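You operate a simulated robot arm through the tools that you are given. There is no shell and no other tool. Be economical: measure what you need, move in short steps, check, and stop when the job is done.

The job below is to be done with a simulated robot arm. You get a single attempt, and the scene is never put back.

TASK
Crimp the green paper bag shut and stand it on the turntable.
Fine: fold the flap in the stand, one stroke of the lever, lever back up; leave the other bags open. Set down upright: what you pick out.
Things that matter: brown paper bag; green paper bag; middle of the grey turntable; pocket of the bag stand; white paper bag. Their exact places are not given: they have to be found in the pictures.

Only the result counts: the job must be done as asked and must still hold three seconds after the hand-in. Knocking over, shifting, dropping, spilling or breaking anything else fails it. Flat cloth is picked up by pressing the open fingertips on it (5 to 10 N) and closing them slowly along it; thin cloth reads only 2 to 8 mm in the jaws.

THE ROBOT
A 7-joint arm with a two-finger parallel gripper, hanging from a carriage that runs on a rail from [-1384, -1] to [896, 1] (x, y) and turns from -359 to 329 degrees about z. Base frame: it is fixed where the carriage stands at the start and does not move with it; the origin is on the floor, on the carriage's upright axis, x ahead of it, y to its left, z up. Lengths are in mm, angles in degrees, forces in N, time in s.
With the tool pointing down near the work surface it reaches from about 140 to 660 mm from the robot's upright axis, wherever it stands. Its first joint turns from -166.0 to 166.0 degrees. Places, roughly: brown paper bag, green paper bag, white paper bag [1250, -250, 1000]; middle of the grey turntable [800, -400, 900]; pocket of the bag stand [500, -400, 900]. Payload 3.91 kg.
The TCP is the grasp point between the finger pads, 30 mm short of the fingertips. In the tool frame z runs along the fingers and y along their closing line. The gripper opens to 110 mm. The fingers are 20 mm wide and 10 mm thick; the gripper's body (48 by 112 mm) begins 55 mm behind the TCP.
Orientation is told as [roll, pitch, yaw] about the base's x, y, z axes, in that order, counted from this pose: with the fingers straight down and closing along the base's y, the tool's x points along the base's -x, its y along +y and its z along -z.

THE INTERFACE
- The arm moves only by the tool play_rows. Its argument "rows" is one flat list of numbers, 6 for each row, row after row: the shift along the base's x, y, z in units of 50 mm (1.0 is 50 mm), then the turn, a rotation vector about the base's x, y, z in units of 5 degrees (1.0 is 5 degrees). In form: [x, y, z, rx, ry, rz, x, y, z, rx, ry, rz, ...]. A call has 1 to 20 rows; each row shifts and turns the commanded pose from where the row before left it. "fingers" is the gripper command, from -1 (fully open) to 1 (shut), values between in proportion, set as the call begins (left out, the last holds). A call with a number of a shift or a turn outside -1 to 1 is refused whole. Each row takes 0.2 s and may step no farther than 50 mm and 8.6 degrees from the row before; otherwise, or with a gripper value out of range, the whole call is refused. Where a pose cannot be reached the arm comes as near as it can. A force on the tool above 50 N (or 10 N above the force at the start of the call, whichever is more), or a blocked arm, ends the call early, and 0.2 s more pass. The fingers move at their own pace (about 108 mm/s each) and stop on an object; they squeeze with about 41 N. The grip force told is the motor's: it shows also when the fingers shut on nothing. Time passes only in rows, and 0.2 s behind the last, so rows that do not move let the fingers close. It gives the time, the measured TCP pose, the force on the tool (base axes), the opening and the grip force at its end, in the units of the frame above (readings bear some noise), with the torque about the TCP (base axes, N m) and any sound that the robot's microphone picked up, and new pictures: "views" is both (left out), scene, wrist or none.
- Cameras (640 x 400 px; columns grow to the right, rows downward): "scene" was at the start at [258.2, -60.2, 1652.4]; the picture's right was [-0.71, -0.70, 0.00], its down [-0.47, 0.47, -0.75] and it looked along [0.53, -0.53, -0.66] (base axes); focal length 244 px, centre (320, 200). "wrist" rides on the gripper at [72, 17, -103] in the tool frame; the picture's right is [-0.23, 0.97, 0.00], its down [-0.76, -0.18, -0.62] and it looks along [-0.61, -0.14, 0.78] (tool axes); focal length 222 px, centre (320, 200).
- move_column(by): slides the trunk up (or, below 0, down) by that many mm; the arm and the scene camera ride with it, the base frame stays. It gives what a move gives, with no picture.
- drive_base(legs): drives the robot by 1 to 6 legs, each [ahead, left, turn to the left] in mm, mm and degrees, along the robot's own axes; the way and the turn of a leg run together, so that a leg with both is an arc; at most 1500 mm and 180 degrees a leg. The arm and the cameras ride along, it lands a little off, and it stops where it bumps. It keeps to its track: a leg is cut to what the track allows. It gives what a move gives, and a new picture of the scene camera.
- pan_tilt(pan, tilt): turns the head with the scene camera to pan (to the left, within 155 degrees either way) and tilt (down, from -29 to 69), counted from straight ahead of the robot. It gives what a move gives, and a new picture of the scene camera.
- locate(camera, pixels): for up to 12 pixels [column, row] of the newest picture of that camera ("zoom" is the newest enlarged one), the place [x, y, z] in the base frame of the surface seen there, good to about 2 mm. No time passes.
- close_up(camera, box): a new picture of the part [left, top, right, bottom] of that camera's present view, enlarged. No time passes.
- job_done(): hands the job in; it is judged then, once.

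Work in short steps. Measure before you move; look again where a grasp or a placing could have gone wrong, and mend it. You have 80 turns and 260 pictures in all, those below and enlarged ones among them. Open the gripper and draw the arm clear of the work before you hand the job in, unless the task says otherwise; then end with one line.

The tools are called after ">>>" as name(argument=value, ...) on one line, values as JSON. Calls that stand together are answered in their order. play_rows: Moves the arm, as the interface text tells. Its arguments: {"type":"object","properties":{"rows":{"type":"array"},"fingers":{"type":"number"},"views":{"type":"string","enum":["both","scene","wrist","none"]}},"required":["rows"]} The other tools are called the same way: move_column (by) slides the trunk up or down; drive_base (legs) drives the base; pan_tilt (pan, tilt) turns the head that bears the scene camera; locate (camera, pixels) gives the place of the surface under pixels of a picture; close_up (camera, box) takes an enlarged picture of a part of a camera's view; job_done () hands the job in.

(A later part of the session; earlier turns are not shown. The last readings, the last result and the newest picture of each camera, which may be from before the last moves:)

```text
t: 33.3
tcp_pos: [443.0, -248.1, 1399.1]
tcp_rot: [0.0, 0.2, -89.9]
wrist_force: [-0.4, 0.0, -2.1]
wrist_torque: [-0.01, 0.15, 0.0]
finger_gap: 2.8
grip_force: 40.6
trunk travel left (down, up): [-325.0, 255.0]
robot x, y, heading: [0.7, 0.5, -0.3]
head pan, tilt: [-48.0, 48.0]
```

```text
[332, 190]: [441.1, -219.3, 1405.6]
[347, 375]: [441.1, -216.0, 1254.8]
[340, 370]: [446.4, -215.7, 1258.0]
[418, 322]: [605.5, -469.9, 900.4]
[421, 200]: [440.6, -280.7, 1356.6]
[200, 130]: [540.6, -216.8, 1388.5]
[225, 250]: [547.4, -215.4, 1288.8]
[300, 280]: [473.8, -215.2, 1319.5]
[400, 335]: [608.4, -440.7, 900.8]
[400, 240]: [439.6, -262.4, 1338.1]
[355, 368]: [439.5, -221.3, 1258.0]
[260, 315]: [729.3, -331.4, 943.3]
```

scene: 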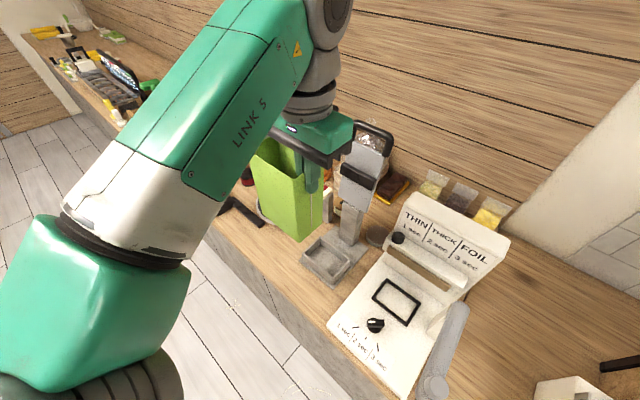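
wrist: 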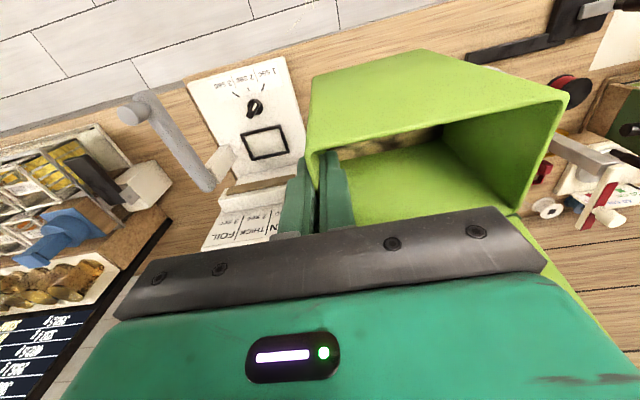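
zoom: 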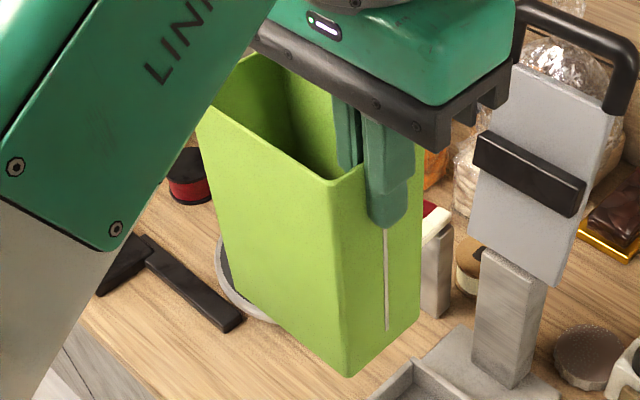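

Bag held level, centre ≈(494.5,−249), bottom ≈1250. Target shift is about (−5,−109). I check the sealer's height next to the stand first.

>>> locate(camera="scene", pixels=[[410, 198], [396, 238], [505, 240], [385, 250], [415, 230], [371, 200], [352, 177], [372, 187], [345, 168]])

>>> play_rows(rows=[-0.1, -0.6, 0, 0, 0, 0, 0, -0.6, 0, 0, 0, 0, 0, -0.6, 0, 0, 0, 0, 0, -0.38, 0, 0, 0, 0, 0, 0, 0, 0, 0, 0])

```text
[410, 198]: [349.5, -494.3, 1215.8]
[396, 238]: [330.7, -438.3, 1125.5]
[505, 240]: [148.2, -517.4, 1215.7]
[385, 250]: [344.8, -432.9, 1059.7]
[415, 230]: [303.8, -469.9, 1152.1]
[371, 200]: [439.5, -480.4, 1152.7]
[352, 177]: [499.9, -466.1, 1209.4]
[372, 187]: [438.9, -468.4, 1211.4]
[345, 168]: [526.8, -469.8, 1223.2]
```

```text
t: 34.5
tcp_pos: [435.4, -358.6, 1401.0]
tcp_rot: [-0.1, 0.2, -90.0]
wrist_force: [0.1, 0.0, -2.4]
wrist_torque: [0.03, 0.14, 0.0]
finger_gap: 2.7
grip_force: 41.2
trunk travel left (down, up): [-325.0, 255.0]
robot x, y, heading: [-3.0, -1.1, -0.2]
head pan, tilt: [-48.0, 48.0]
```

scene: 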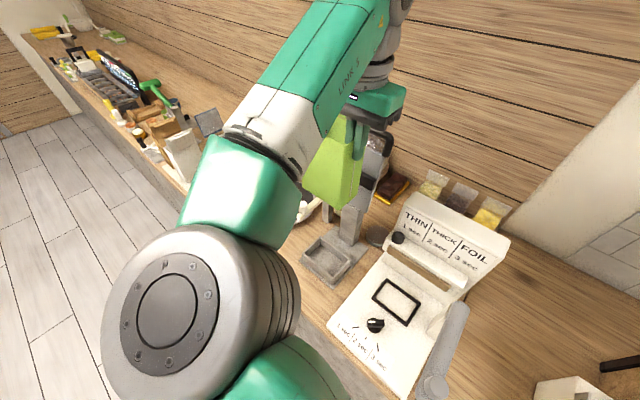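
wrist: 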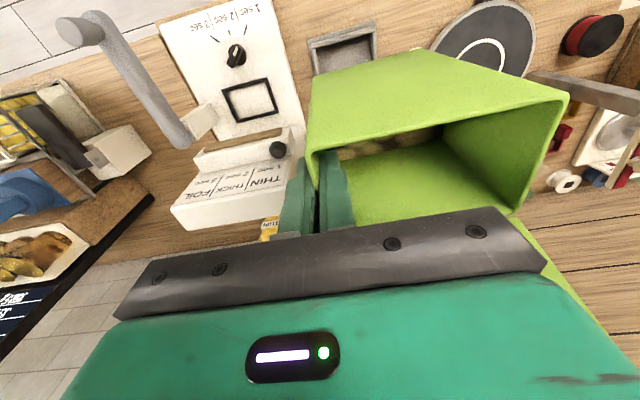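

Sealer ends at x≈350, clear. I descend 250 mm to hover above the pocket (bottom ≈1000).

>>> play_rows(rows=[0, 0, -0.7, 0, 0, 0, 0, 0, -0.7, 0, 0, 0, 0, 0, -0.7, 0, 0, 0, 0, 0, -0.7, 0, 0, 0, 0, 0, -0.7, 0, 0, 0, 0, 0, -0.7, 0, 0, 0, 0, 0, -0.7, 0, 0, 0, 0, 0, -0.2, 0, 0, 0, 0, 0, 0, 0, 0, 0])

>>> close_up(camera="scene", box=[280, 170, 400, 300])

```text
t: 36.5
tcp_pos: [437.7, -358.3, 1142.9]
tcp_rot: [-0.1, 0.2, -90.0]
wrist_force: [0.8, -0.1, -2.1]
wrist_torque: [0.05, 0.09, 0.03]
finger_gap: 2.9
grip_force: 40.8
trunk travel left (down, up): [-325.0, 255.0]
robot x, y, heading: [-0.9, 0.5, -0.2]
head pan, tilt: [-48.0, 48.0]
```

scene: 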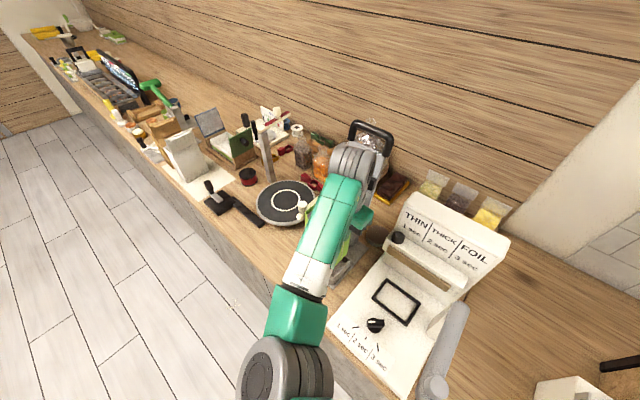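
wrist: 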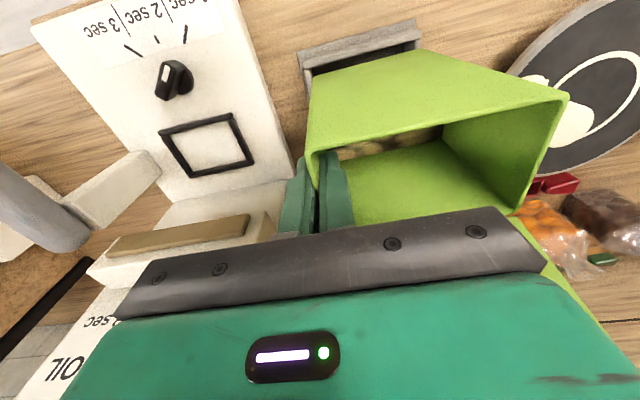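

```text
3.08 times, centred on (340, 235) of scene
```

zoom: 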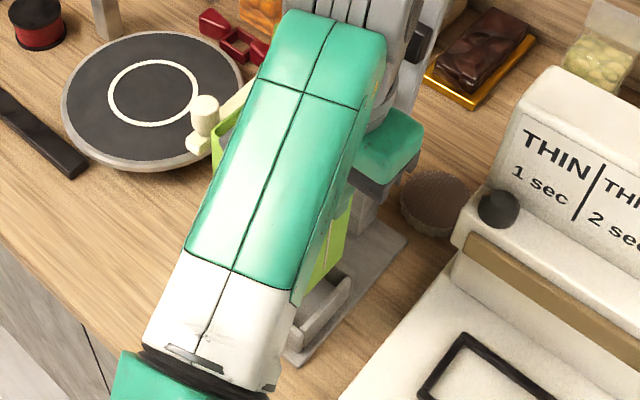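

>>> close_up(camera="wrist", box=[280, 10, 460, 170])

```text
2.50 times, centred on (370, 90) of wrist
```

zoom: 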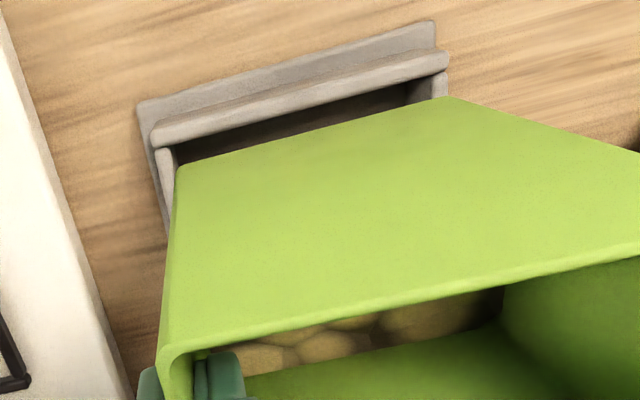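

>>> locate(camera="zoom", pixels=[[180, 172], [445, 100], [310, 137], [165, 320], [420, 200], [156, 146], [446, 68], [441, 90], [435, 92], [165, 160], [300, 108], [173, 180]])

```text
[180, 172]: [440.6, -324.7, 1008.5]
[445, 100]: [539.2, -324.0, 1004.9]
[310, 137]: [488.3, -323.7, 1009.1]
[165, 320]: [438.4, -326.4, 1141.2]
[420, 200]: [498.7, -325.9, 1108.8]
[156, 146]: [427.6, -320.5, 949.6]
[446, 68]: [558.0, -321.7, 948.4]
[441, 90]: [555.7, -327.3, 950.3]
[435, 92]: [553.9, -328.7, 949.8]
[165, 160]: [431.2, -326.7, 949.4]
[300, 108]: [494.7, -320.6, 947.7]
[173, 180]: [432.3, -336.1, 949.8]
```

Bag bottom front edge y≈−324 vs pocket inner front ≈−321; I shift −2 mm in y, +1 in x, and lower into the pocket.

>>> play_rows(rows=[0.02, -0.04, -0.3, 0, 0, 0, 0, 0, -0.3, 0, 0, 0, 0, 0, -0.3, 0, 0, 0, 0, 0, -0.3, 0, 0, 0, 0, 0, -0.2, 0, 0, 0, 0, 0, -0.1, 0, 0, 0, 0, 0, 0, 0, 0, 0])

```text
t: 38.1
tcp_pos: [438.2, -357.6, 1069.2]
tcp_rot: [-0.1, 0.3, -90.0]
wrist_force: [0.8, 0.6, -2.4]
wrist_torque: [0.04, 0.13, -0.01]
finger_gap: 2.7
grip_force: 41.5
trunk travel left (down, up): [-325.0, 255.0]
robot x, y, heading: [0.5, 0.7, -0.2]
head pan, tilt: [-48.0, 48.0]
```

scene: 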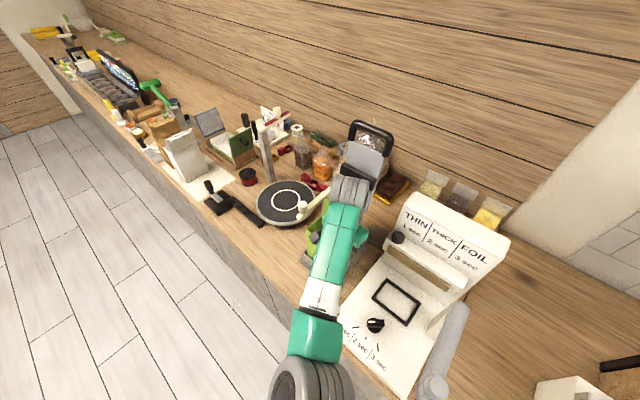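
wrist: 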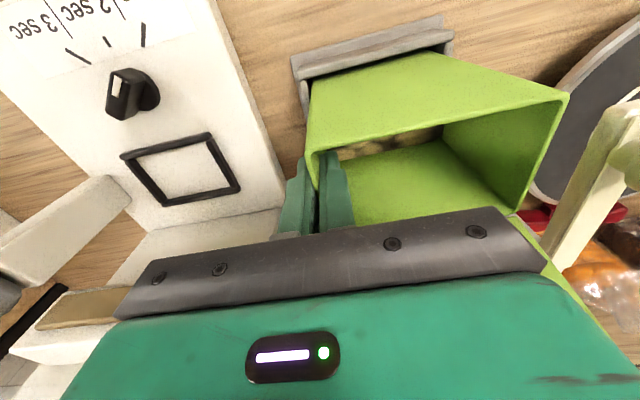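

Free of contact, in the pocket with ~10 mm to go. I lower in small steps until touch.

>>> play_rows(rows=[0, 0, -0.06, 0, 0, 0, 0, 0, -0.06, 0, 0, 0, 0, 0, -0.04, 0, 0, 0, 0, 0, -0.03, 0, 0, 0, 0, 0, 0, 0, 0, 0], views="none")

```text
t: 39.3
tcp_pos: [437.1, -359.4, 1059.7]
tcp_rot: [-0.1, 0.2, -89.9]
wrist_force: [-0.5, 0.3, -1.8]
wrist_torque: [0.01, 0.12, -0.01]
finger_gap: 2.7
grip_force: 41.2
trunk travel left (down, up): [-325.0, 255.0]
robot x, y, heading: [-5.3, 3.2, -0.1]
head pan, tilt: [-48.0, 48.0]
```

>>> play_rows(rows=[0, 0, -0.02, 0, 0, 0, 0, 0, -0.02, 0, 0, 0, 0, 0, -0.02, 0, 0, 0, 0, 0, 0, 0, 0, 0], views="wrist")

```text
t: 40.3
tcp_pos: [439.1, -360.9, 1057.3]
tcp_rot: [0.0, 0.1, -90.0]
wrist_force: [-6.6, 6.0, 32.3]
wrist_torque: [-0.21, 1.16, -0.22]
finger_gap: 1.7
grip_force: 41.1
trunk travel left (down, up): [-325.0, 255.0]
robot x, y, heading: [-0.0, -2.2, -0.2]
head pan, tilt: [-48.0, 48.0]
```

wrist: 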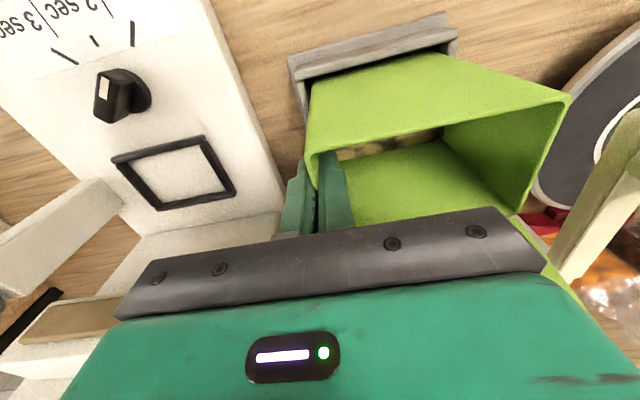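

Bottom contact (32 N). I ease up 1.5 mm, then open the fingers to about 40 mm.

>>> play_rows(rows=[0, 0, 0.025, 0, 0, 0, 0, 0, 0, 0, 0, 0], views="none")

>>> play_rows(rows=[0, 0, 0, 0, 0, 0, 0, 0, 0, 0, 0, 0], fingers=0.3, views="wrist")

```text
t: 40.9
tcp_pos: [438.6, -360.4, 1057.5]
tcp_rot: [-0.1, 0.2, -89.9]
wrist_force: [-7.2, 5.7, 27.4]
wrist_torque: [-0.3, -0.02, -0.03]
finger_gap: 2.6
grip_force: 41.0
trunk travel left (down, up): [-325.0, 255.0]
robot x, y, heading: [-6.8, 3.1, -0.2]
head pan, tilt: [-48.0, 48.0]
```

```text
t: 41.5
tcp_pos: [438.4, -359.9, 1057.1]
tcp_rot: [-0.1, 0.2, -89.9]
wrist_force: [0.5, 0.3, -0.7]
wrist_torque: [-0.03, -0.04, -0.03]
finger_gap: 38.8
grip_force: 0.0
trunk travel left (down, up): [-325.0, 255.0]
robot x, y, heading: [-3.9, -0.2, -0.2]
head pan, tilt: [-48.0, 48.0]
```

wrist: 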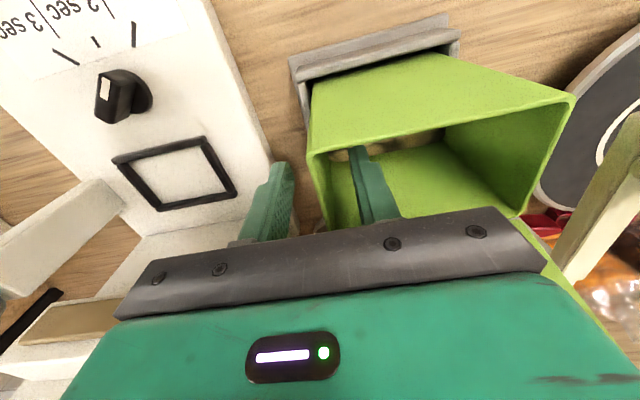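

Released cleanly. I lift straight up 240 mm, then back off towards +y to view the bag in the stand.

>>> play_rows(rows=[0, 0, 0.4, 0, 0, 0, 0, 0, 0.6, 0, 0, 0, 0, 0, 0.8, 0, 0, 0, 0, 0, 0.8, 0, 0, 0, 0, 0, 0.8, 0, 0, 0, 0, 0, 0.8, 0, 0, 0, 0, 0, 0.8, 0, 0, 0, 0, 0.8, 0.2, 0, 0, 0, -0.5, 0.8, 0, 0, 0, 0, -0.9, 0.4, 0, 0, 0, 0, -0.9, 0.3, 0, 0, 0, 0, -0.9, 0.3, 0, 0, 0, 0, 0, 0, 0, 0, 0, 0])

>>> close_up(camera="scene", box=[270, 110, 430, 290])

```text
t: 44.3
tcp_pos: [277.5, -228.8, 1317.9]
tcp_rot: [-0.2, 0.2, -90.0]
wrist_force: [0.4, 0.9, 0.0]
wrist_torque: [0.01, 0.02, 0.01]
finger_gap: 38.7
grip_force: 0.1
trunk travel left (down, up): [-325.0, 255.0]
robot x, y, heading: [-1.9, 1.7, -0.2]
head pan, tilt: [-48.0, 48.0]
```

scene: 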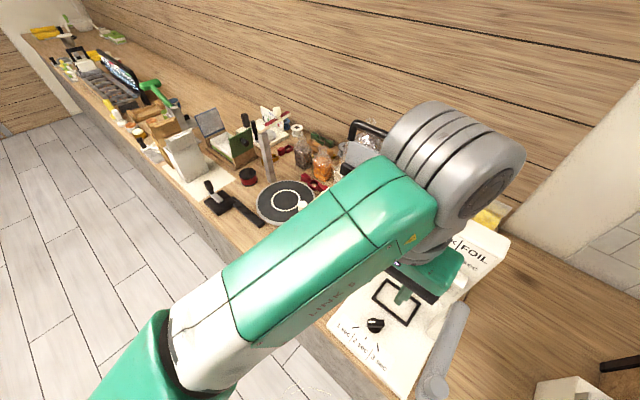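
wrist: 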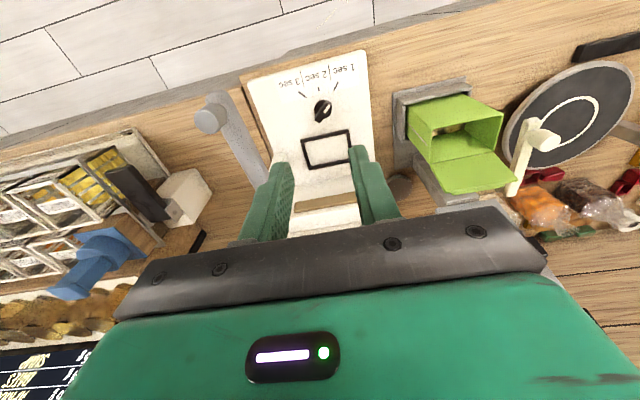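

```text
2.22 times, centred on (350, 200) of scene
```

zoom: 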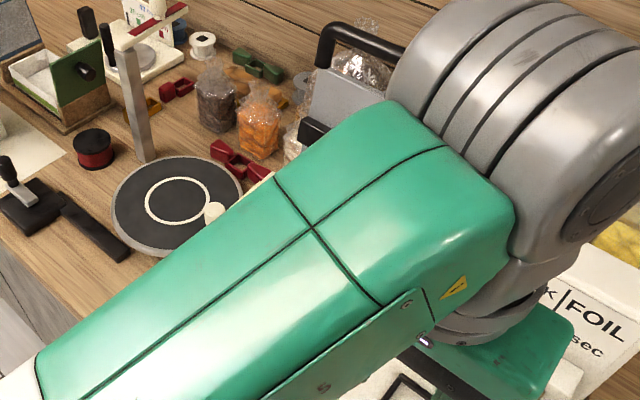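

>>> close_up(camera="wrist", box=[370, 60, 570, 220])

```text
2.50 times, centred on (470, 140) of wrist
```

zoom: 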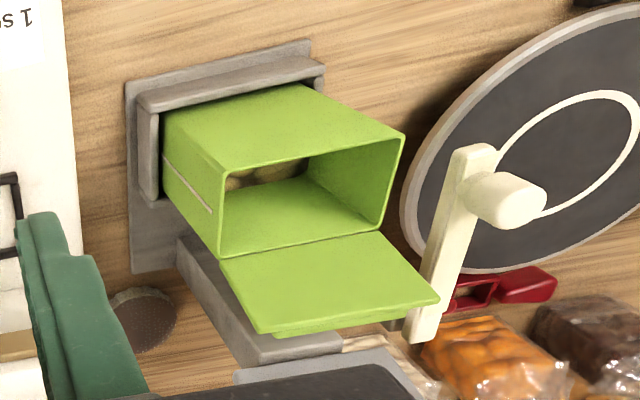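

Bag is seated with its flap upright at the rear. I shut the fingers, tilt the hand −30° about x (fingers pointing back) and move in front of the stand to look at flap and lever.

>>> play_rows(rows=[0.7, 0.4, 0.1, -1, 0, 0, 0.7, 0.4, 0, -1, 0, 0, 0.7, 0, 0, -1, 0, 0, 0.7, 0, 0, -1, 0, 0, 0.7, 0, 0, -1, 0, 0, 0.74, 0, 0, -1, 0, 0, 0, 0, 0, 0, 0, 0], fingers=1)

```text
t: 45.9
tcp_pos: [492.1, -188.0, 1324.5]
tcp_rot: [-0.1, -29.9, -89.9]
wrist_force: [0.3, 0.8, 0.5]
wrist_torque: [0.01, 0.0, 0.02]
finger_gap: 0.0
grip_force: 37.6
trunk travel left (down, up): [-325.0, 255.0]
robot x, y, heading: [-0.7, 1.3, 0.0]
head pan, tilt: [-48.0, 48.0]
```

scene: 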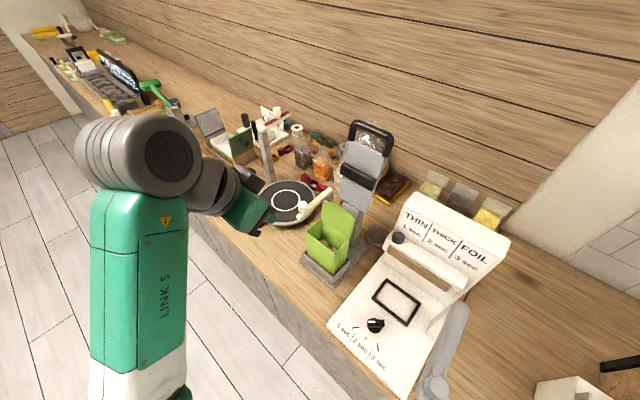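
wrist: 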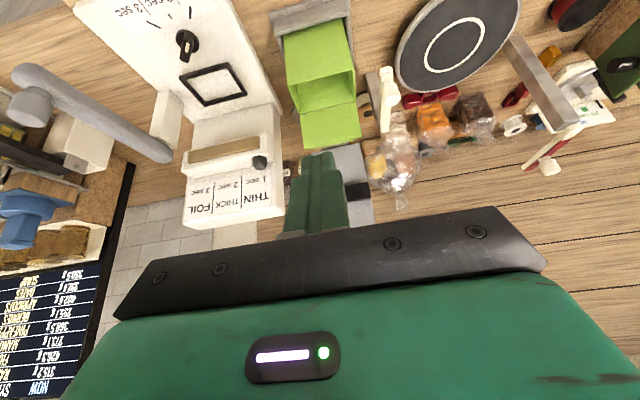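

The scene view is now free. I enlarge the stand to measure flap and lever.

>>> close_up(camera="scene", box=[290, 110, 410, 290])

```text
2.22 times, centred on (350, 200) of scene
```

zoom: 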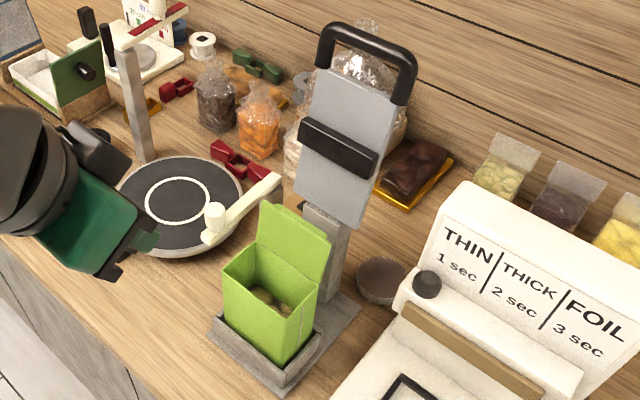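

>>> locate(camera="zoom", pixels=[[264, 205], [329, 243], [296, 225], [320, 275], [258, 240], [225, 275], [283, 315], [330, 225], [304, 205], [362, 225], [340, 215], [305, 165]])

>>> locate(camera="zoom", pixels=[[340, 150], [340, 138], [302, 120], [375, 160], [345, 110], [390, 100], [400, 50], [365, 35], [325, 40], [345, 195], [317, 75], [380, 155]])

>>> close_up(camera="scene", box=[320, 110, 400, 200])

```text
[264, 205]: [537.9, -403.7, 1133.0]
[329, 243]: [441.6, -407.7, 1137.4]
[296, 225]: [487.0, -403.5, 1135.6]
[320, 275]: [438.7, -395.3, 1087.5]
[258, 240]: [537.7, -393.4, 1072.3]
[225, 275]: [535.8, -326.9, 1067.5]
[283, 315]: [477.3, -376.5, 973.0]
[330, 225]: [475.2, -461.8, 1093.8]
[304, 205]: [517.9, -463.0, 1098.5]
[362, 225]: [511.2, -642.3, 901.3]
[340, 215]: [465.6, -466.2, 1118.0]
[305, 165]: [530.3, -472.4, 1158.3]
```

```text
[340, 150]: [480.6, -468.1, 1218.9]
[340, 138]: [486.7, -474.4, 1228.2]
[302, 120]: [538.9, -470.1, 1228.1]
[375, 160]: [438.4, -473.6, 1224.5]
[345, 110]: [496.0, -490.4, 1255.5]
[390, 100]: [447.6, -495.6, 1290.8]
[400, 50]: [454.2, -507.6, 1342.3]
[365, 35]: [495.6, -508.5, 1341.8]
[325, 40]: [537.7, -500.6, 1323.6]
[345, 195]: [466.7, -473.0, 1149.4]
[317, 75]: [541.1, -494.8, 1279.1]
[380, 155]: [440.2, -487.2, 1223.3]
```

```text
4.44 times, centred on (360, 155) of scene
```

zoom: 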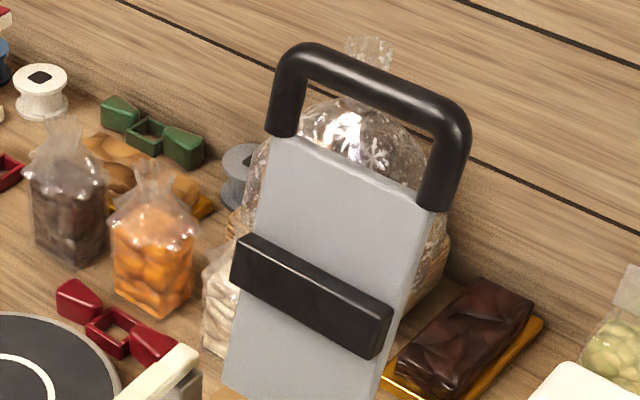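

Flap: hinge y≈−393 z 1068, top y≈−404 z 1136; plate face ≈−466. I go over the flap with tilt −15°, tip to come down behind it at y≈−438.

>>> play_rows(rows=[0, -0.8, 0, 1, 0, 0, 0, -0.8, -0.2, 1, 0, 0, 0, -0.8, -0.3, 1, 0, 0, 0, -0.8, -0.3, 0, 0, 0, 0, -0.8, -0.3, 0, 0, 0, -0.06, -0.84, -0.2, 0, 0, 0, 0, 0, 0, 0, 0, 0])

>>> close_up(camera="scene", box=[270, 110, 430, 290])

```text
t: 47.5
tcp_pos: [488.9, -431.8, 1259.1]
tcp_rot: [0.0, -14.8, -90.0]
wrist_force: [-0.6, -0.6, 0.3]
wrist_torque: [-0.01, -0.02, -0.01]
finger_gap: 0.0
grip_force: 37.4
trunk travel left (down, up): [-325.0, 255.0]
robot x, y, heading: [-4.2, -1.3, -0.3]
head pan, tilt: [-48.0, 48.0]
```

scene: 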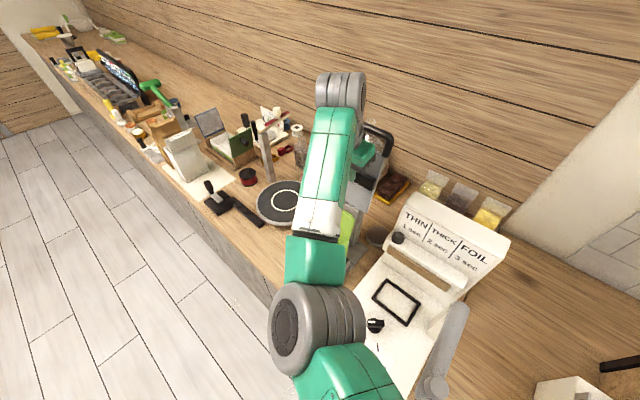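
wrist: 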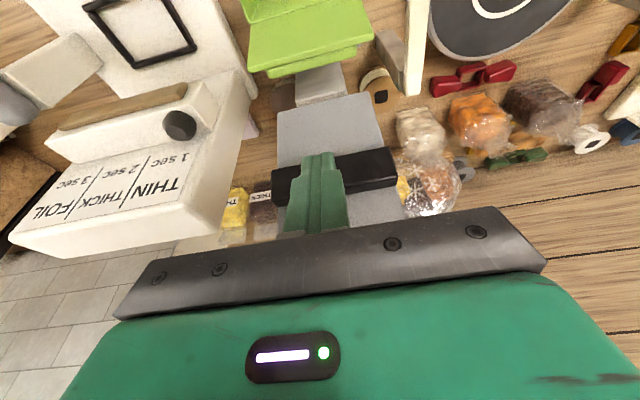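

```text
2.22 times, centred on (350, 200) of scene
```

zoom: 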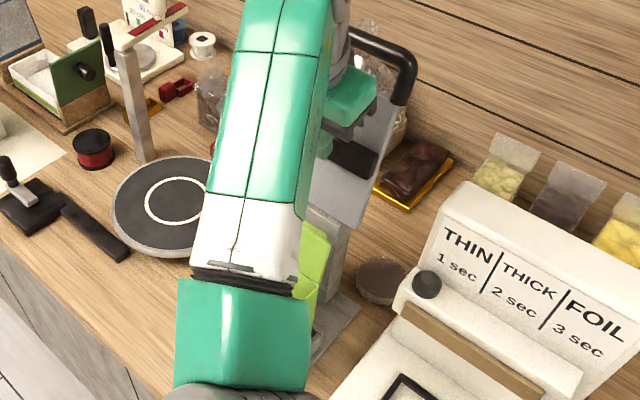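

Measure bead and plate in the wrist view, to be sure of the gap for the finger.

>>> locate(camera="wrist", pixels=[[270, 75], [365, 55], [320, 62], [310, 70], [318, 155], [310, 180], [365, 155], [300, 110], [375, 165], [320, 85]])

```text
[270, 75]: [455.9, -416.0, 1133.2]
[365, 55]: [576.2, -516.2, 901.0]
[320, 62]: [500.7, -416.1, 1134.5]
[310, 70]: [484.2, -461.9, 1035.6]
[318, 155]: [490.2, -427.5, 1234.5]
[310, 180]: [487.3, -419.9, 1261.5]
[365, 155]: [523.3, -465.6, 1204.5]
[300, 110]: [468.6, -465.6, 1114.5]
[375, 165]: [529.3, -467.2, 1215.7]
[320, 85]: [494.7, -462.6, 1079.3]
```

Bead rear −416, finger front −428 at tip, plate −465: fits. I shift −3 mm and descend 118 mm behind the flap.

>>> play_rows(rows=[0, -0.06, -0.5, 0, 0, 0, 0, 0, -0.5, 0, 0, 0, 0, 0, -0.5, 0, 0, 0, 0, 0, -0.4, 0, 0, 0, 0, 0, -0.3, 0, 0, 0, 0, 0, -0.16, 0, 0, 0, 0, 0, 0, 0, 0, 0], views="wrist")

```text
t: 49.1
tcp_pos: [489.1, -433.8, 1141.0]
tcp_rot: [-0.1, -14.8, -90.0]
wrist_force: [0.0, 0.9, 0.5]
wrist_torque: [0.0, -0.02, 0.05]
finger_gap: 0.0
grip_force: 37.8
trunk travel left (down, up): [-325.0, 255.0]
robot x, y, heading: [-1.1, -0.7, 0.0]
head pan, tilt: [-48.0, 48.0]
```

wrist: 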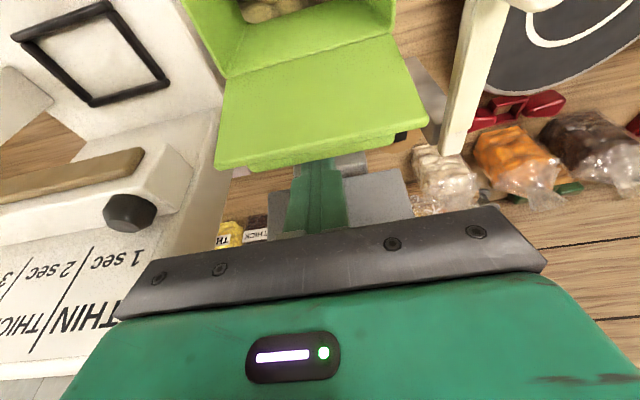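

The finger is behind the flap. I push toward +y in steps, lowering slightly as it folds.

>>> play_rows(rows=[0, 0.3, 0, 0, 0, 0, 0, 0.3, 0, 0, 0, 0, 0, 0.3, 0, 0, 0, 0, 0, 0.3, -0.05, 0, 0, 0, 0, 0.2, -0.1, 0, 0, 0, 0, 0, 0, 0, 0, 0], views="wrist")

```text
t: 50.5
tcp_pos: [487.7, -364.1, 1131.9]
tcp_rot: [-0.2, -14.9, -90.0]
wrist_force: [-0.3, 0.2, 0.1]
wrist_torque: [-0.02, 0.03, -0.02]
finger_gap: 0.0
grip_force: 37.5
trunk travel left (down, up): [-325.0, 255.0]
robot x, y, heading: [-4.0, -2.7, -0.1]
head pan, tilt: [-48.0, 48.0]
```

wrist: 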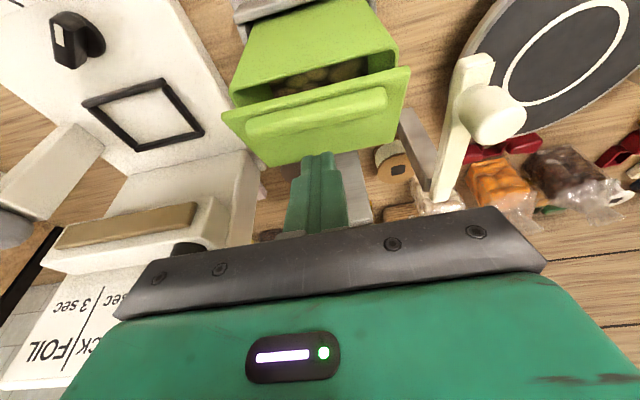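

The flap has folded about 50° and stays. I keep pressing it forward and down, gently.

>>> play_rows(rows=[0, 0.2, -0.1, 0, 0, 0, 0, 0.2, -0.1, 0, 0, 0, 0, 0.15, -0.1, 0, 0, 0, 0, 0.1, -0.1, 0, 0, 0, 0, 0, 0, 0, 0, 0], views="wrist")

```text
t: 51.7
tcp_pos: [488.8, -332.2, 1112.2]
tcp_rot: [-0.1, -14.8, -90.0]
wrist_force: [-0.4, -1.3, 0.1]
wrist_torque: [-0.02, -0.01, -0.02]
finger_gap: 0.0
grip_force: 38.1
trunk travel left (down, up): [-325.0, 255.0]
robot x, y, heading: [-0.4, -2.9, -0.2]
head pan, tilt: [-48.0, 48.0]
```

wrist: 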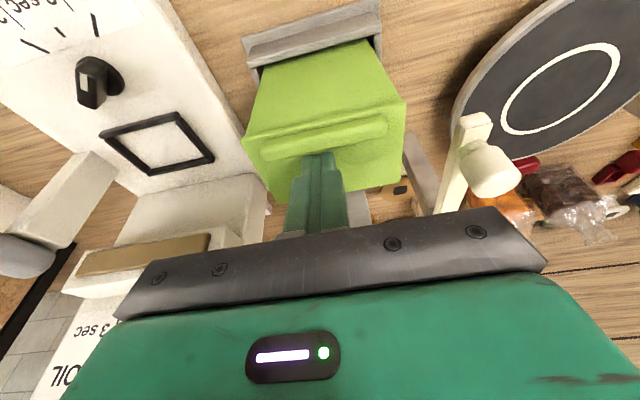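

Flap lies nearly flat over the mouth. I lift away up and forward and look.

>>> play_rows(rows=[0, 0, 0.5, 0, 0, 0, 0, 0, 0.8, 0, 0, 0, 0, 0.2, 0.8, 0, 0, 0, 0, 0.4, 0.8, 1, 0, 0, 0, 0.6, 0.7, 1, 0, 0, 0, 0.8, 0.5, 1, 0, 0, 0, 0.8, 0.5, 0, 0, 0, -0.5, 0.8, 0, 0, 0, 0, 0, 0, 0, 0, 0, 0], views="both")

>>> close_up(camera="scene", box=[290, 110, 410, 290])

```text
t: 53.7
tcp_pos: [459.8, -151.1, 1344.3]
tcp_rot: [0.0, 0.3, -90.0]
wrist_force: [0.3, 0.0, 0.5]
wrist_torque: [-0.01, -0.01, 0.01]
finger_gap: 0.2
grip_force: 37.7
trunk travel left (down, up): [-325.0, 255.0]
robot x, y, heading: [-0.9, -0.9, -0.3]
head pan, tilt: [-48.0, 48.0]
```

scene: 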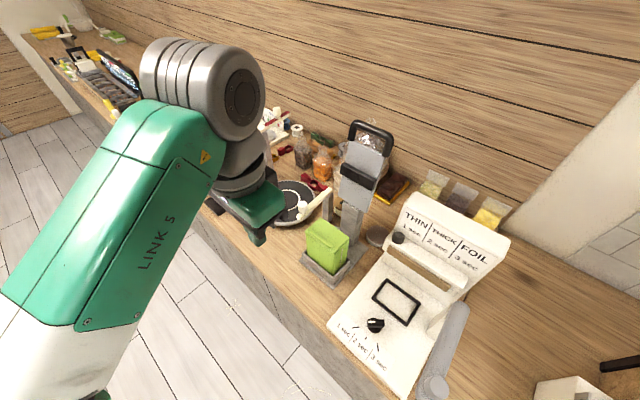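
wrist: 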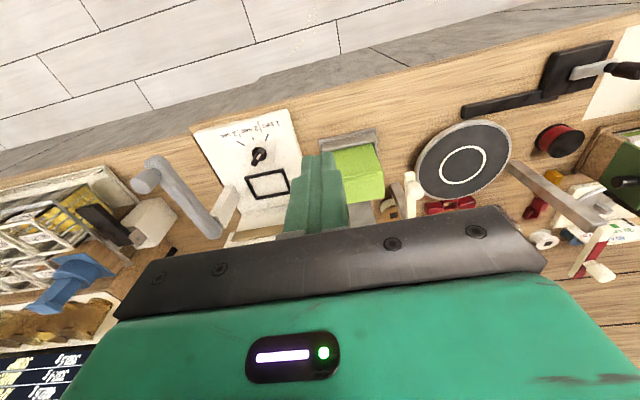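

```text
2.22 times, centred on (350, 200) of scene
```

zoom: 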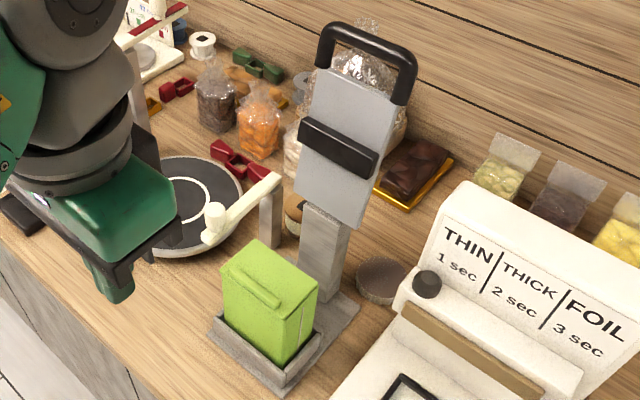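

The flap is folded flat over the mouth and stays. I measure the lever's hinge zone, plate and handle tube.

>>> locate(camera="zoom", pixels=[[268, 280], [245, 245], [288, 308], [298, 190], [360, 228], [330, 205], [328, 32], [370, 42], [410, 65], [345, 36], [395, 95], [345, 80]])

>>> close_up(camera="scene", box=[335, 190, 375, 220])

```text
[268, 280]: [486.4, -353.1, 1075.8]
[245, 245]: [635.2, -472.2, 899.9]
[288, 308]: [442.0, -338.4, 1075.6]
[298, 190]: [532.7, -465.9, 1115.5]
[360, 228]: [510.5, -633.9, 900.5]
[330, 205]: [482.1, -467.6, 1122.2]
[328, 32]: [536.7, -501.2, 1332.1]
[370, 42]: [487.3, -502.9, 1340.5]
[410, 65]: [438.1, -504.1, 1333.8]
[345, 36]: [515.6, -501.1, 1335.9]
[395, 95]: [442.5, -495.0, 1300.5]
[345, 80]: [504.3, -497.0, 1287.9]
```

```text
13.33 times, centred on (355, 205) of scene
```

zoom: 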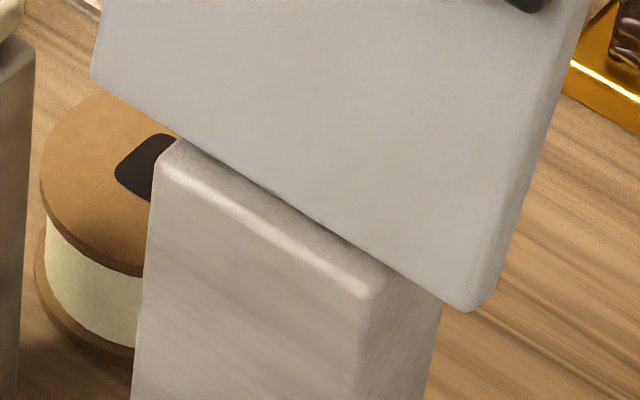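

Hinge estimated near (y −476, z 1105), handle tube centre ≈(488, −511, 1334). I go above the handle, turning to yaw 0 (closing along y) with fingers half open.

>>> play_rows(rows=[0.1, 0, 0.6, 0, 0, 1, 0.1, 0, 0.6, 0, 0, 1, 0.1, -0.4, 0.4, 0, 0, 1, 0.1, -0.45, 0, 0, 0, 1, 0.1, -0.45, 0, 0, 0, 1, 0.06, -0.45, 0, 0, 0, 1, 0, -0.45, 0, 0, 0, 1, 0, -0.45, 0, 0, 0, 1, 0, -0.45, 0, 0, 0, 1, 0, -0.45, 0, 0, 0, 1, 0, -0.45, 0, 0, 0, 1, 0, -0.45, 0, 0, 0, 1, 0, -0.45, 0, 0, 0, 1, 0, -0.45, 0, 0, 0, 1, 0, -0.45, 0, 0, 0, 1, 0, -0.45, 0, 0, 0, 1, 0, -0.45, 0, 0, 0, 1, 0, -0.5, 0, 0, 0, 1, 0, 0, 0, 0, 0, 0], fingers=0.1)

```text
t: 57.7
tcp_pos: [468.0, -470.9, 1419.5]
tcp_rot: [-0.1, 0.2, -2.4]
wrist_force: [-0.4, 0.3, -0.5]
wrist_torque: [-0.01, 0.05, 0.01]
finger_gap: 49.5
grip_force: 0.0
out of reach, approached as far as the arm can: row 16, 17, 18
trunk travel left (down, up): [-325.0, 255.0]
robot x, y, heading: [3.8, -0.1, -0.1]
head pan, tilt: [-48.0, 48.0]
```

scene: 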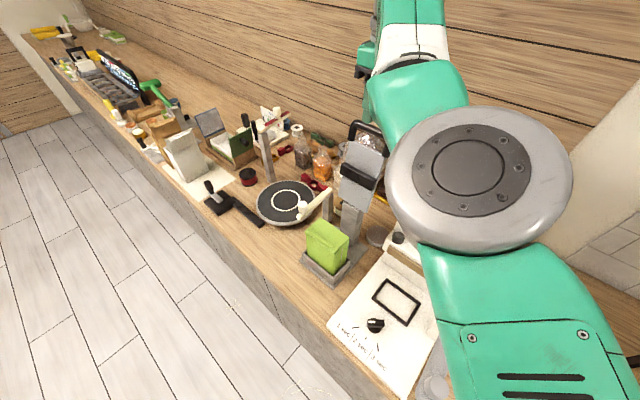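
wrist: 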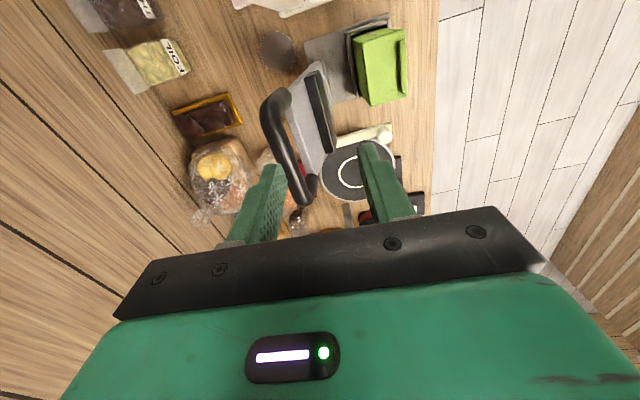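

Slightly out of reach; I drive the base 130 mm ahead, then bring the hand back in x.

>>> drive_base(legs=[[130, 0, 0]])

```text
t: 59.0
tcp_pos: [596.7, -473.7, 1419.5]
tcp_rot: [-0.1, 0.2, -2.6]
wrist_force: [0.5, 0.7, -0.7]
wrist_torque: [-0.02, 0.0, 0.01]
finger_gap: 49.4
grip_force: 0.1
trunk travel left (down, up): [-325.0, 255.0]
robot x, y, heading: [130.5, -0.1, -0.2]
head pan, tilt: [-48.0, 48.0]
```

scene: 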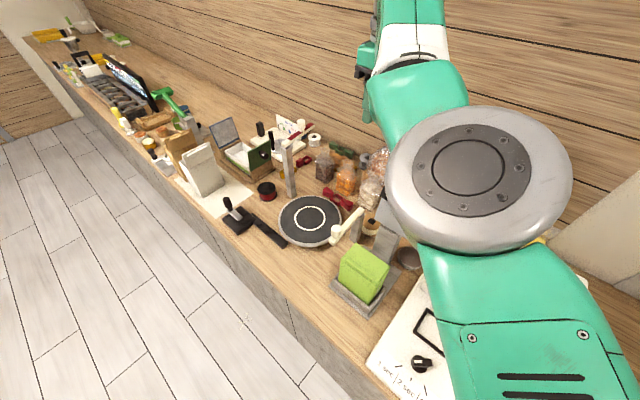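

>>> play_rows(rows=[-0.7, -0.2, 0, 0, 0, 0.5, -0.7, -0.2, 0, 0, 0, 0, -0.76, -0.3, 0, 0, 0, 0, 0, 0, 0, 0, 0, 0], views="wrist")

>>> close_up(camera="wrist", box=[200, 60, 420, 240])

```text
t: 60.0
tcp_pos: [486.8, -505.9, 1420.3]
tcp_rot: [0.1, 0.2, -0.1]
wrist_force: [0.0, -0.7, -0.5]
wrist_torque: [0.01, -0.02, 0.01]
finger_gap: 49.3
grip_force: 0.0
trunk travel left (down, up): [-325.0, 255.0]
robot x, y, heading: [127.5, -2.5, -0.4]
head pan, tilt: [-48.0, 48.0]
```

wrist: 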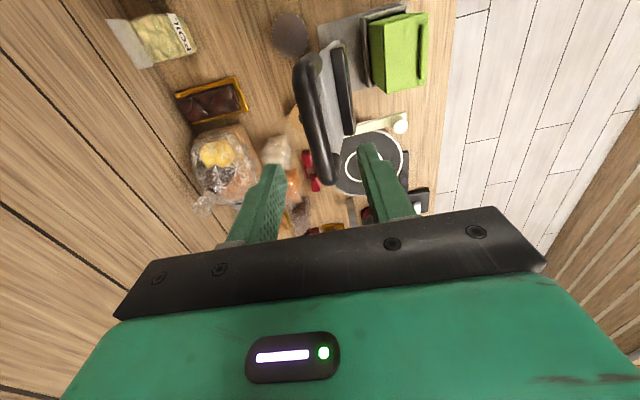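

```text
2.22 times, centred on (310, 150) of wrist
```

zoom: 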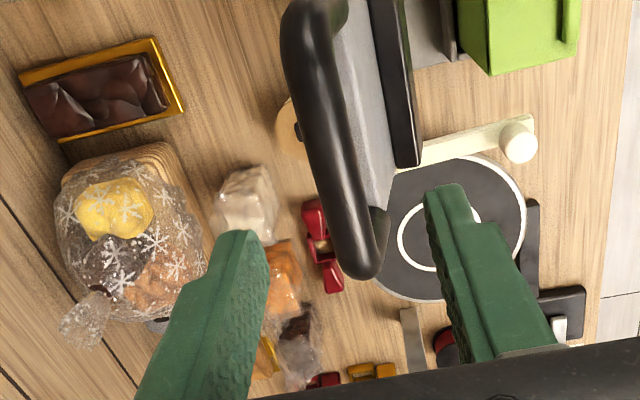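

>>> locate(camera="zoom", pixels=[[308, 130], [325, 130], [342, 130], [330, 190], [352, 270], [295, 20], [350, 180], [262, 280], [445, 250], [360, 200], [400, 160]])

```text
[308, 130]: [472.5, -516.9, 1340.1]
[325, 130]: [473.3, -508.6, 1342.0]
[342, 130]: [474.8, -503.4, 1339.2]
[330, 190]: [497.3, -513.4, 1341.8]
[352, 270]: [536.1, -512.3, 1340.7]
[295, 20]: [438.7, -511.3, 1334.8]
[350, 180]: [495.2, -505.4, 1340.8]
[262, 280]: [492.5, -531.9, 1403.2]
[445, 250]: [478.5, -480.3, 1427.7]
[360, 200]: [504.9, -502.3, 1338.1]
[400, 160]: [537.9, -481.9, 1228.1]
```

Tube centre y≈−510, top z 1342. I shift −4 mm in y, descend to TCP z≈1337 and close gently.

>>> play_rows(rows=[0, -0.08, -0.5, 0, 0, 0, 0, 0, -0.5, 0, 0, 0, 0, 0, -0.4, 0, 0, 0, 0, 0, -0.26, 0, 0, 0, 0, 0, 0, 0, 0, 0], views="none")

>>> play_rows(rows=[0, 0, 0, 0, 0, 0, 0, 0, 0, 0, 0, 0], fingers=0.55, views="wrist")

```text
t: 61.2
tcp_pos: [489.7, -511.7, 1337.3]
tcp_rot: [-0.2, 0.2, -0.1]
wrist_force: [-0.4, 0.2, 0.0]
wrist_torque: [0.02, 0.0, -0.02]
finger_gap: 49.4
grip_force: 0.0
trunk travel left (down, up): [-325.0, 255.0]
robot x, y, heading: [124.5, 1.1, -0.5]
head pan, tilt: [-48.0, 48.0]
```

```text
t: 61.8
tcp_pos: [488.1, -510.5, 1336.3]
tcp_rot: [0.0, 0.2, -0.1]
wrist_force: [-0.2, -0.8, 0.6]
wrist_torque: [0.03, -0.01, 0.03]
finger_gap: 24.7
grip_force: 0.1
trunk travel left (down, up): [-325.0, 255.0]
robot x, y, heading: [126.4, 0.7, -0.4]
head pan, tilt: [-48.0, 48.0]
```

wrist: 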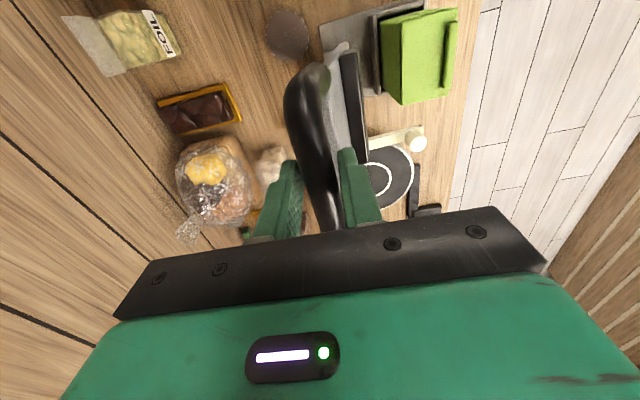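

The tube is centred between the fingers. I close fully on it.

>>> play_rows(rows=[0, 0, 0, 0, 0, 0, 0, 0, 0, 0, 0, 0], fingers=1, views="none")

```text
t: 62.4
tcp_pos: [488.2, -510.2, 1337.2]
tcp_rot: [0.1, 0.3, -0.1]
wrist_force: [-3.2, 9.5, 5.7]
wrist_torque: [0.17, 0.36, 0.46]
finger_gap: 18.8
grip_force: 45.9
trunk travel left (down, up): [-325.0, 255.0]
robot x, y, heading: [127.6, -0.4, -0.4]
head pan, tilt: [-48.0, 48.0]
```

Gripped (18.8 mm). I start the stroke along the arc for 20°, tilting the hand along, and watch the force.

>>> play_rows(rows=[0, 0.41, 0.04, -0.6, 0, 0, 0, 0.41, 0.01, -0.6, 0, 0, 0, 0.41, -0.03, -0.6, 0, 0, 0, 0.4, -0.07, -0.6, 0, 0, 0, 0, 0, 0, 0, 0], views="wrist")

```text
t: 63.6
tcp_pos: [488.7, -431.1, 1334.3]
tcp_rot: [-12.1, 0.2, -0.1]
wrist_force: [-7.8, 4.7, 11.3]
wrist_torque: [0.24, 0.4, 0.16]
finger_gap: 18.7
grip_force: 44.9
trunk travel left (down, up): [-325.0, 255.0]
robot x, y, heading: [126.8, 0.8, -0.2]
head pan, tilt: [-48.0, 48.0]
```

wrist: 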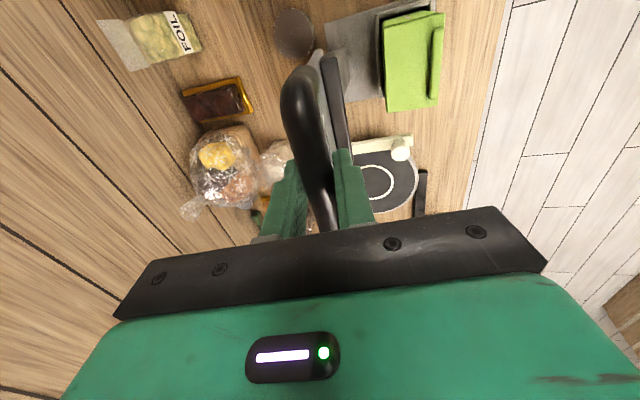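

Moving smoothly, small forces. I continue 35° along the arc.

>>> play_rows(rows=[0, 0.4, -0.08, -0.6, 0, 0, 0, 0.39, -0.13, -0.6, 0, 0, 0, 0.37, -0.17, -0.6, 0, 0, 0, 0.36, -0.2, -0.6, 0, 0, 0, 0.34, -0.23, -0.6, 0, 0, 0, 0.32, -0.26, -0.6, 0, 0, 0, 0.29, -0.29, -0.6, 0, 0, 0, 0, 0, 0, 0, 0], views="wrist")

```text
t: 65.4
tcp_pos: [488.5, -306.0, 1266.6]
tcp_rot: [-33.2, 0.1, -0.2]
wrist_force: [4.5, -23.0, -22.4]
wrist_torque: [-0.09, 0.04, -0.02]
finger_gap: 18.7
grip_force: 45.6
trunk travel left (down, up): [-325.0, 255.0]
robot x, y, heading: [129.7, 0.3, -0.3]
head pan, tilt: [-48.0, 48.0]
```

wrist: 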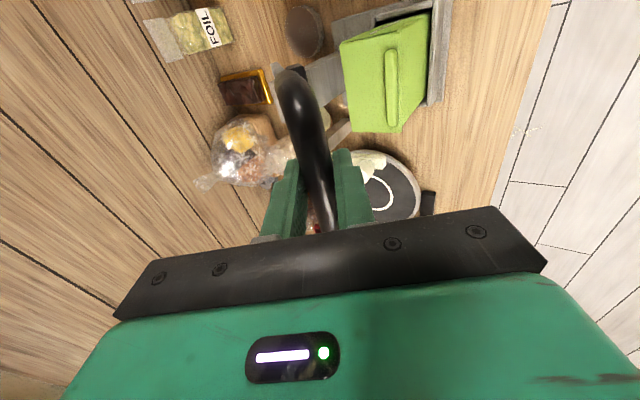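

Force (−23,−22 N) is purely radial: my arc is slightly too wide. I tighten the radius and continue 15°.

>>> play_rows(rows=[0, 0.17, -0.38, -0.6, 0, 0, 0, 0.22, -0.33, -0.6, 0, 0, 0, 0.19, -0.34, -0.6, 0, 0, 0, 0, 0, 0, 0, 0], views="none")

```text
t: 66.4
tcp_pos: [489.3, -272.8, 1213.8]
tcp_rot: [-41.9, 0.1, 0.0]
wrist_force: [-12.7, 31.9, 13.2]
wrist_torque: [0.19, -0.16, -0.07]
finger_gap: 18.4
grip_force: 45.9
trunk travel left (down, up): [-325.0, 255.0]
robot x, y, heading: [127.8, 0.3, -0.1]
head pan, tilt: [-48.0, 48.0]
```

Now slightly too tight (force outward). Refit gives hinge ≈(−472,1120), R≈220; I continue 15°.

>>> play_rows(rows=[0, 0.23, -0.36, -0.6, 0, 0, 0, 0.12, -0.37, -0.6, 0, 0, 0, 0.08, -0.37, -0.6, 0, 0, 0, 0, 0, 0, 0, 0], views="wrist")

```text
t: 67.4
tcp_pos: [489.3, -254.6, 1157.0]
tcp_rot: [-50.9, 0.1, -0.1]
wrist_force: [-4.3, 21.0, 1.9]
wrist_torque: [0.27, -0.02, -0.23]
finger_gap: 18.2
grip_force: 45.2
trunk travel left (down, up): [-325.0, 255.0]
robot x, y, heading: [128.0, 0.9, -0.3]
head pan, tilt: [-48.0, 48.0]
```

wrist: 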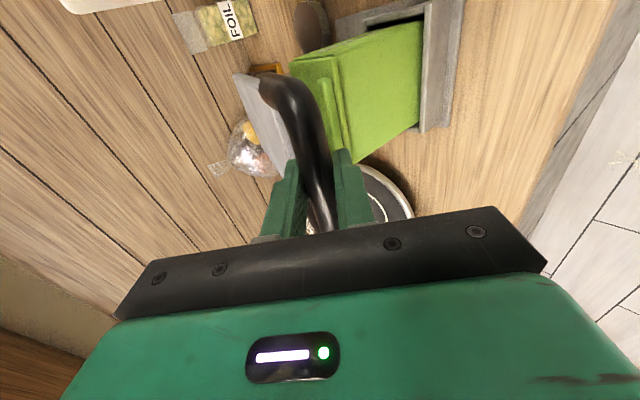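

Plate is close to the bag. I continue downward in smaller steps, watching for the press resistance and any click.

>>> play_rows(rows=[0, 0.08, -0.3, -0.5, 0, 0, 0, 0.03, -0.3, -0.5, 0, 0, 0, 0, 0, 0, 0, 0], views="wrist")

```text
t: 68.2
tcp_pos: [489.4, -249.9, 1126.5]
tcp_rot: [-56.1, 0.0, -0.3]
wrist_force: [-4.2, 13.0, -1.0]
wrist_torque: [0.1, -0.45, 0.31]
finger_gap: 18.5
grip_force: 45.0
trunk travel left (down, up): [-325.0, 255.0]
robot x, y, heading: [125.0, -0.2, -0.5]
head pan, tilt: [-48.0, 48.0]
```

wrist: 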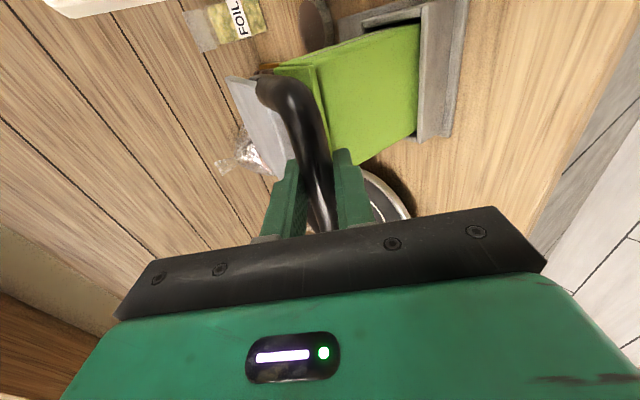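

>>> play_rows(rows=[0, 0.01, -0.2, -0.4, 0, 0, 0, 0, -0.2, -0.4, 0, 0, 0, -0.01, -0.2, -0.4, 0, 0, 0, 0, 0, 0, 0, 0], views="wrist")

```text
t: 69.2
tcp_pos: [488.4, -249.8, 1101.1]
tcp_rot: [-62.4, -0.2, -0.3]
wrist_force: [-12.0, 14.2, 38.8]
wrist_torque: [-0.26, 0.22, -0.49]
finger_gap: 18.4
grip_force: 45.3
trunk travel left (down, up): [-325.0, 255.0]
robot x, y, heading: [126.3, 5.4, -0.2]
head pan, tilt: [-48.0, 48.0]
```

wrist: 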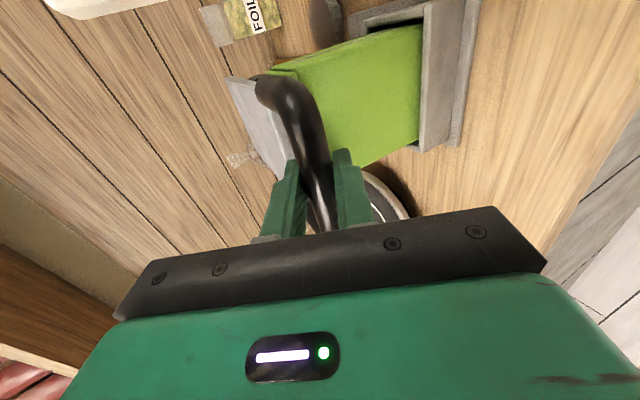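

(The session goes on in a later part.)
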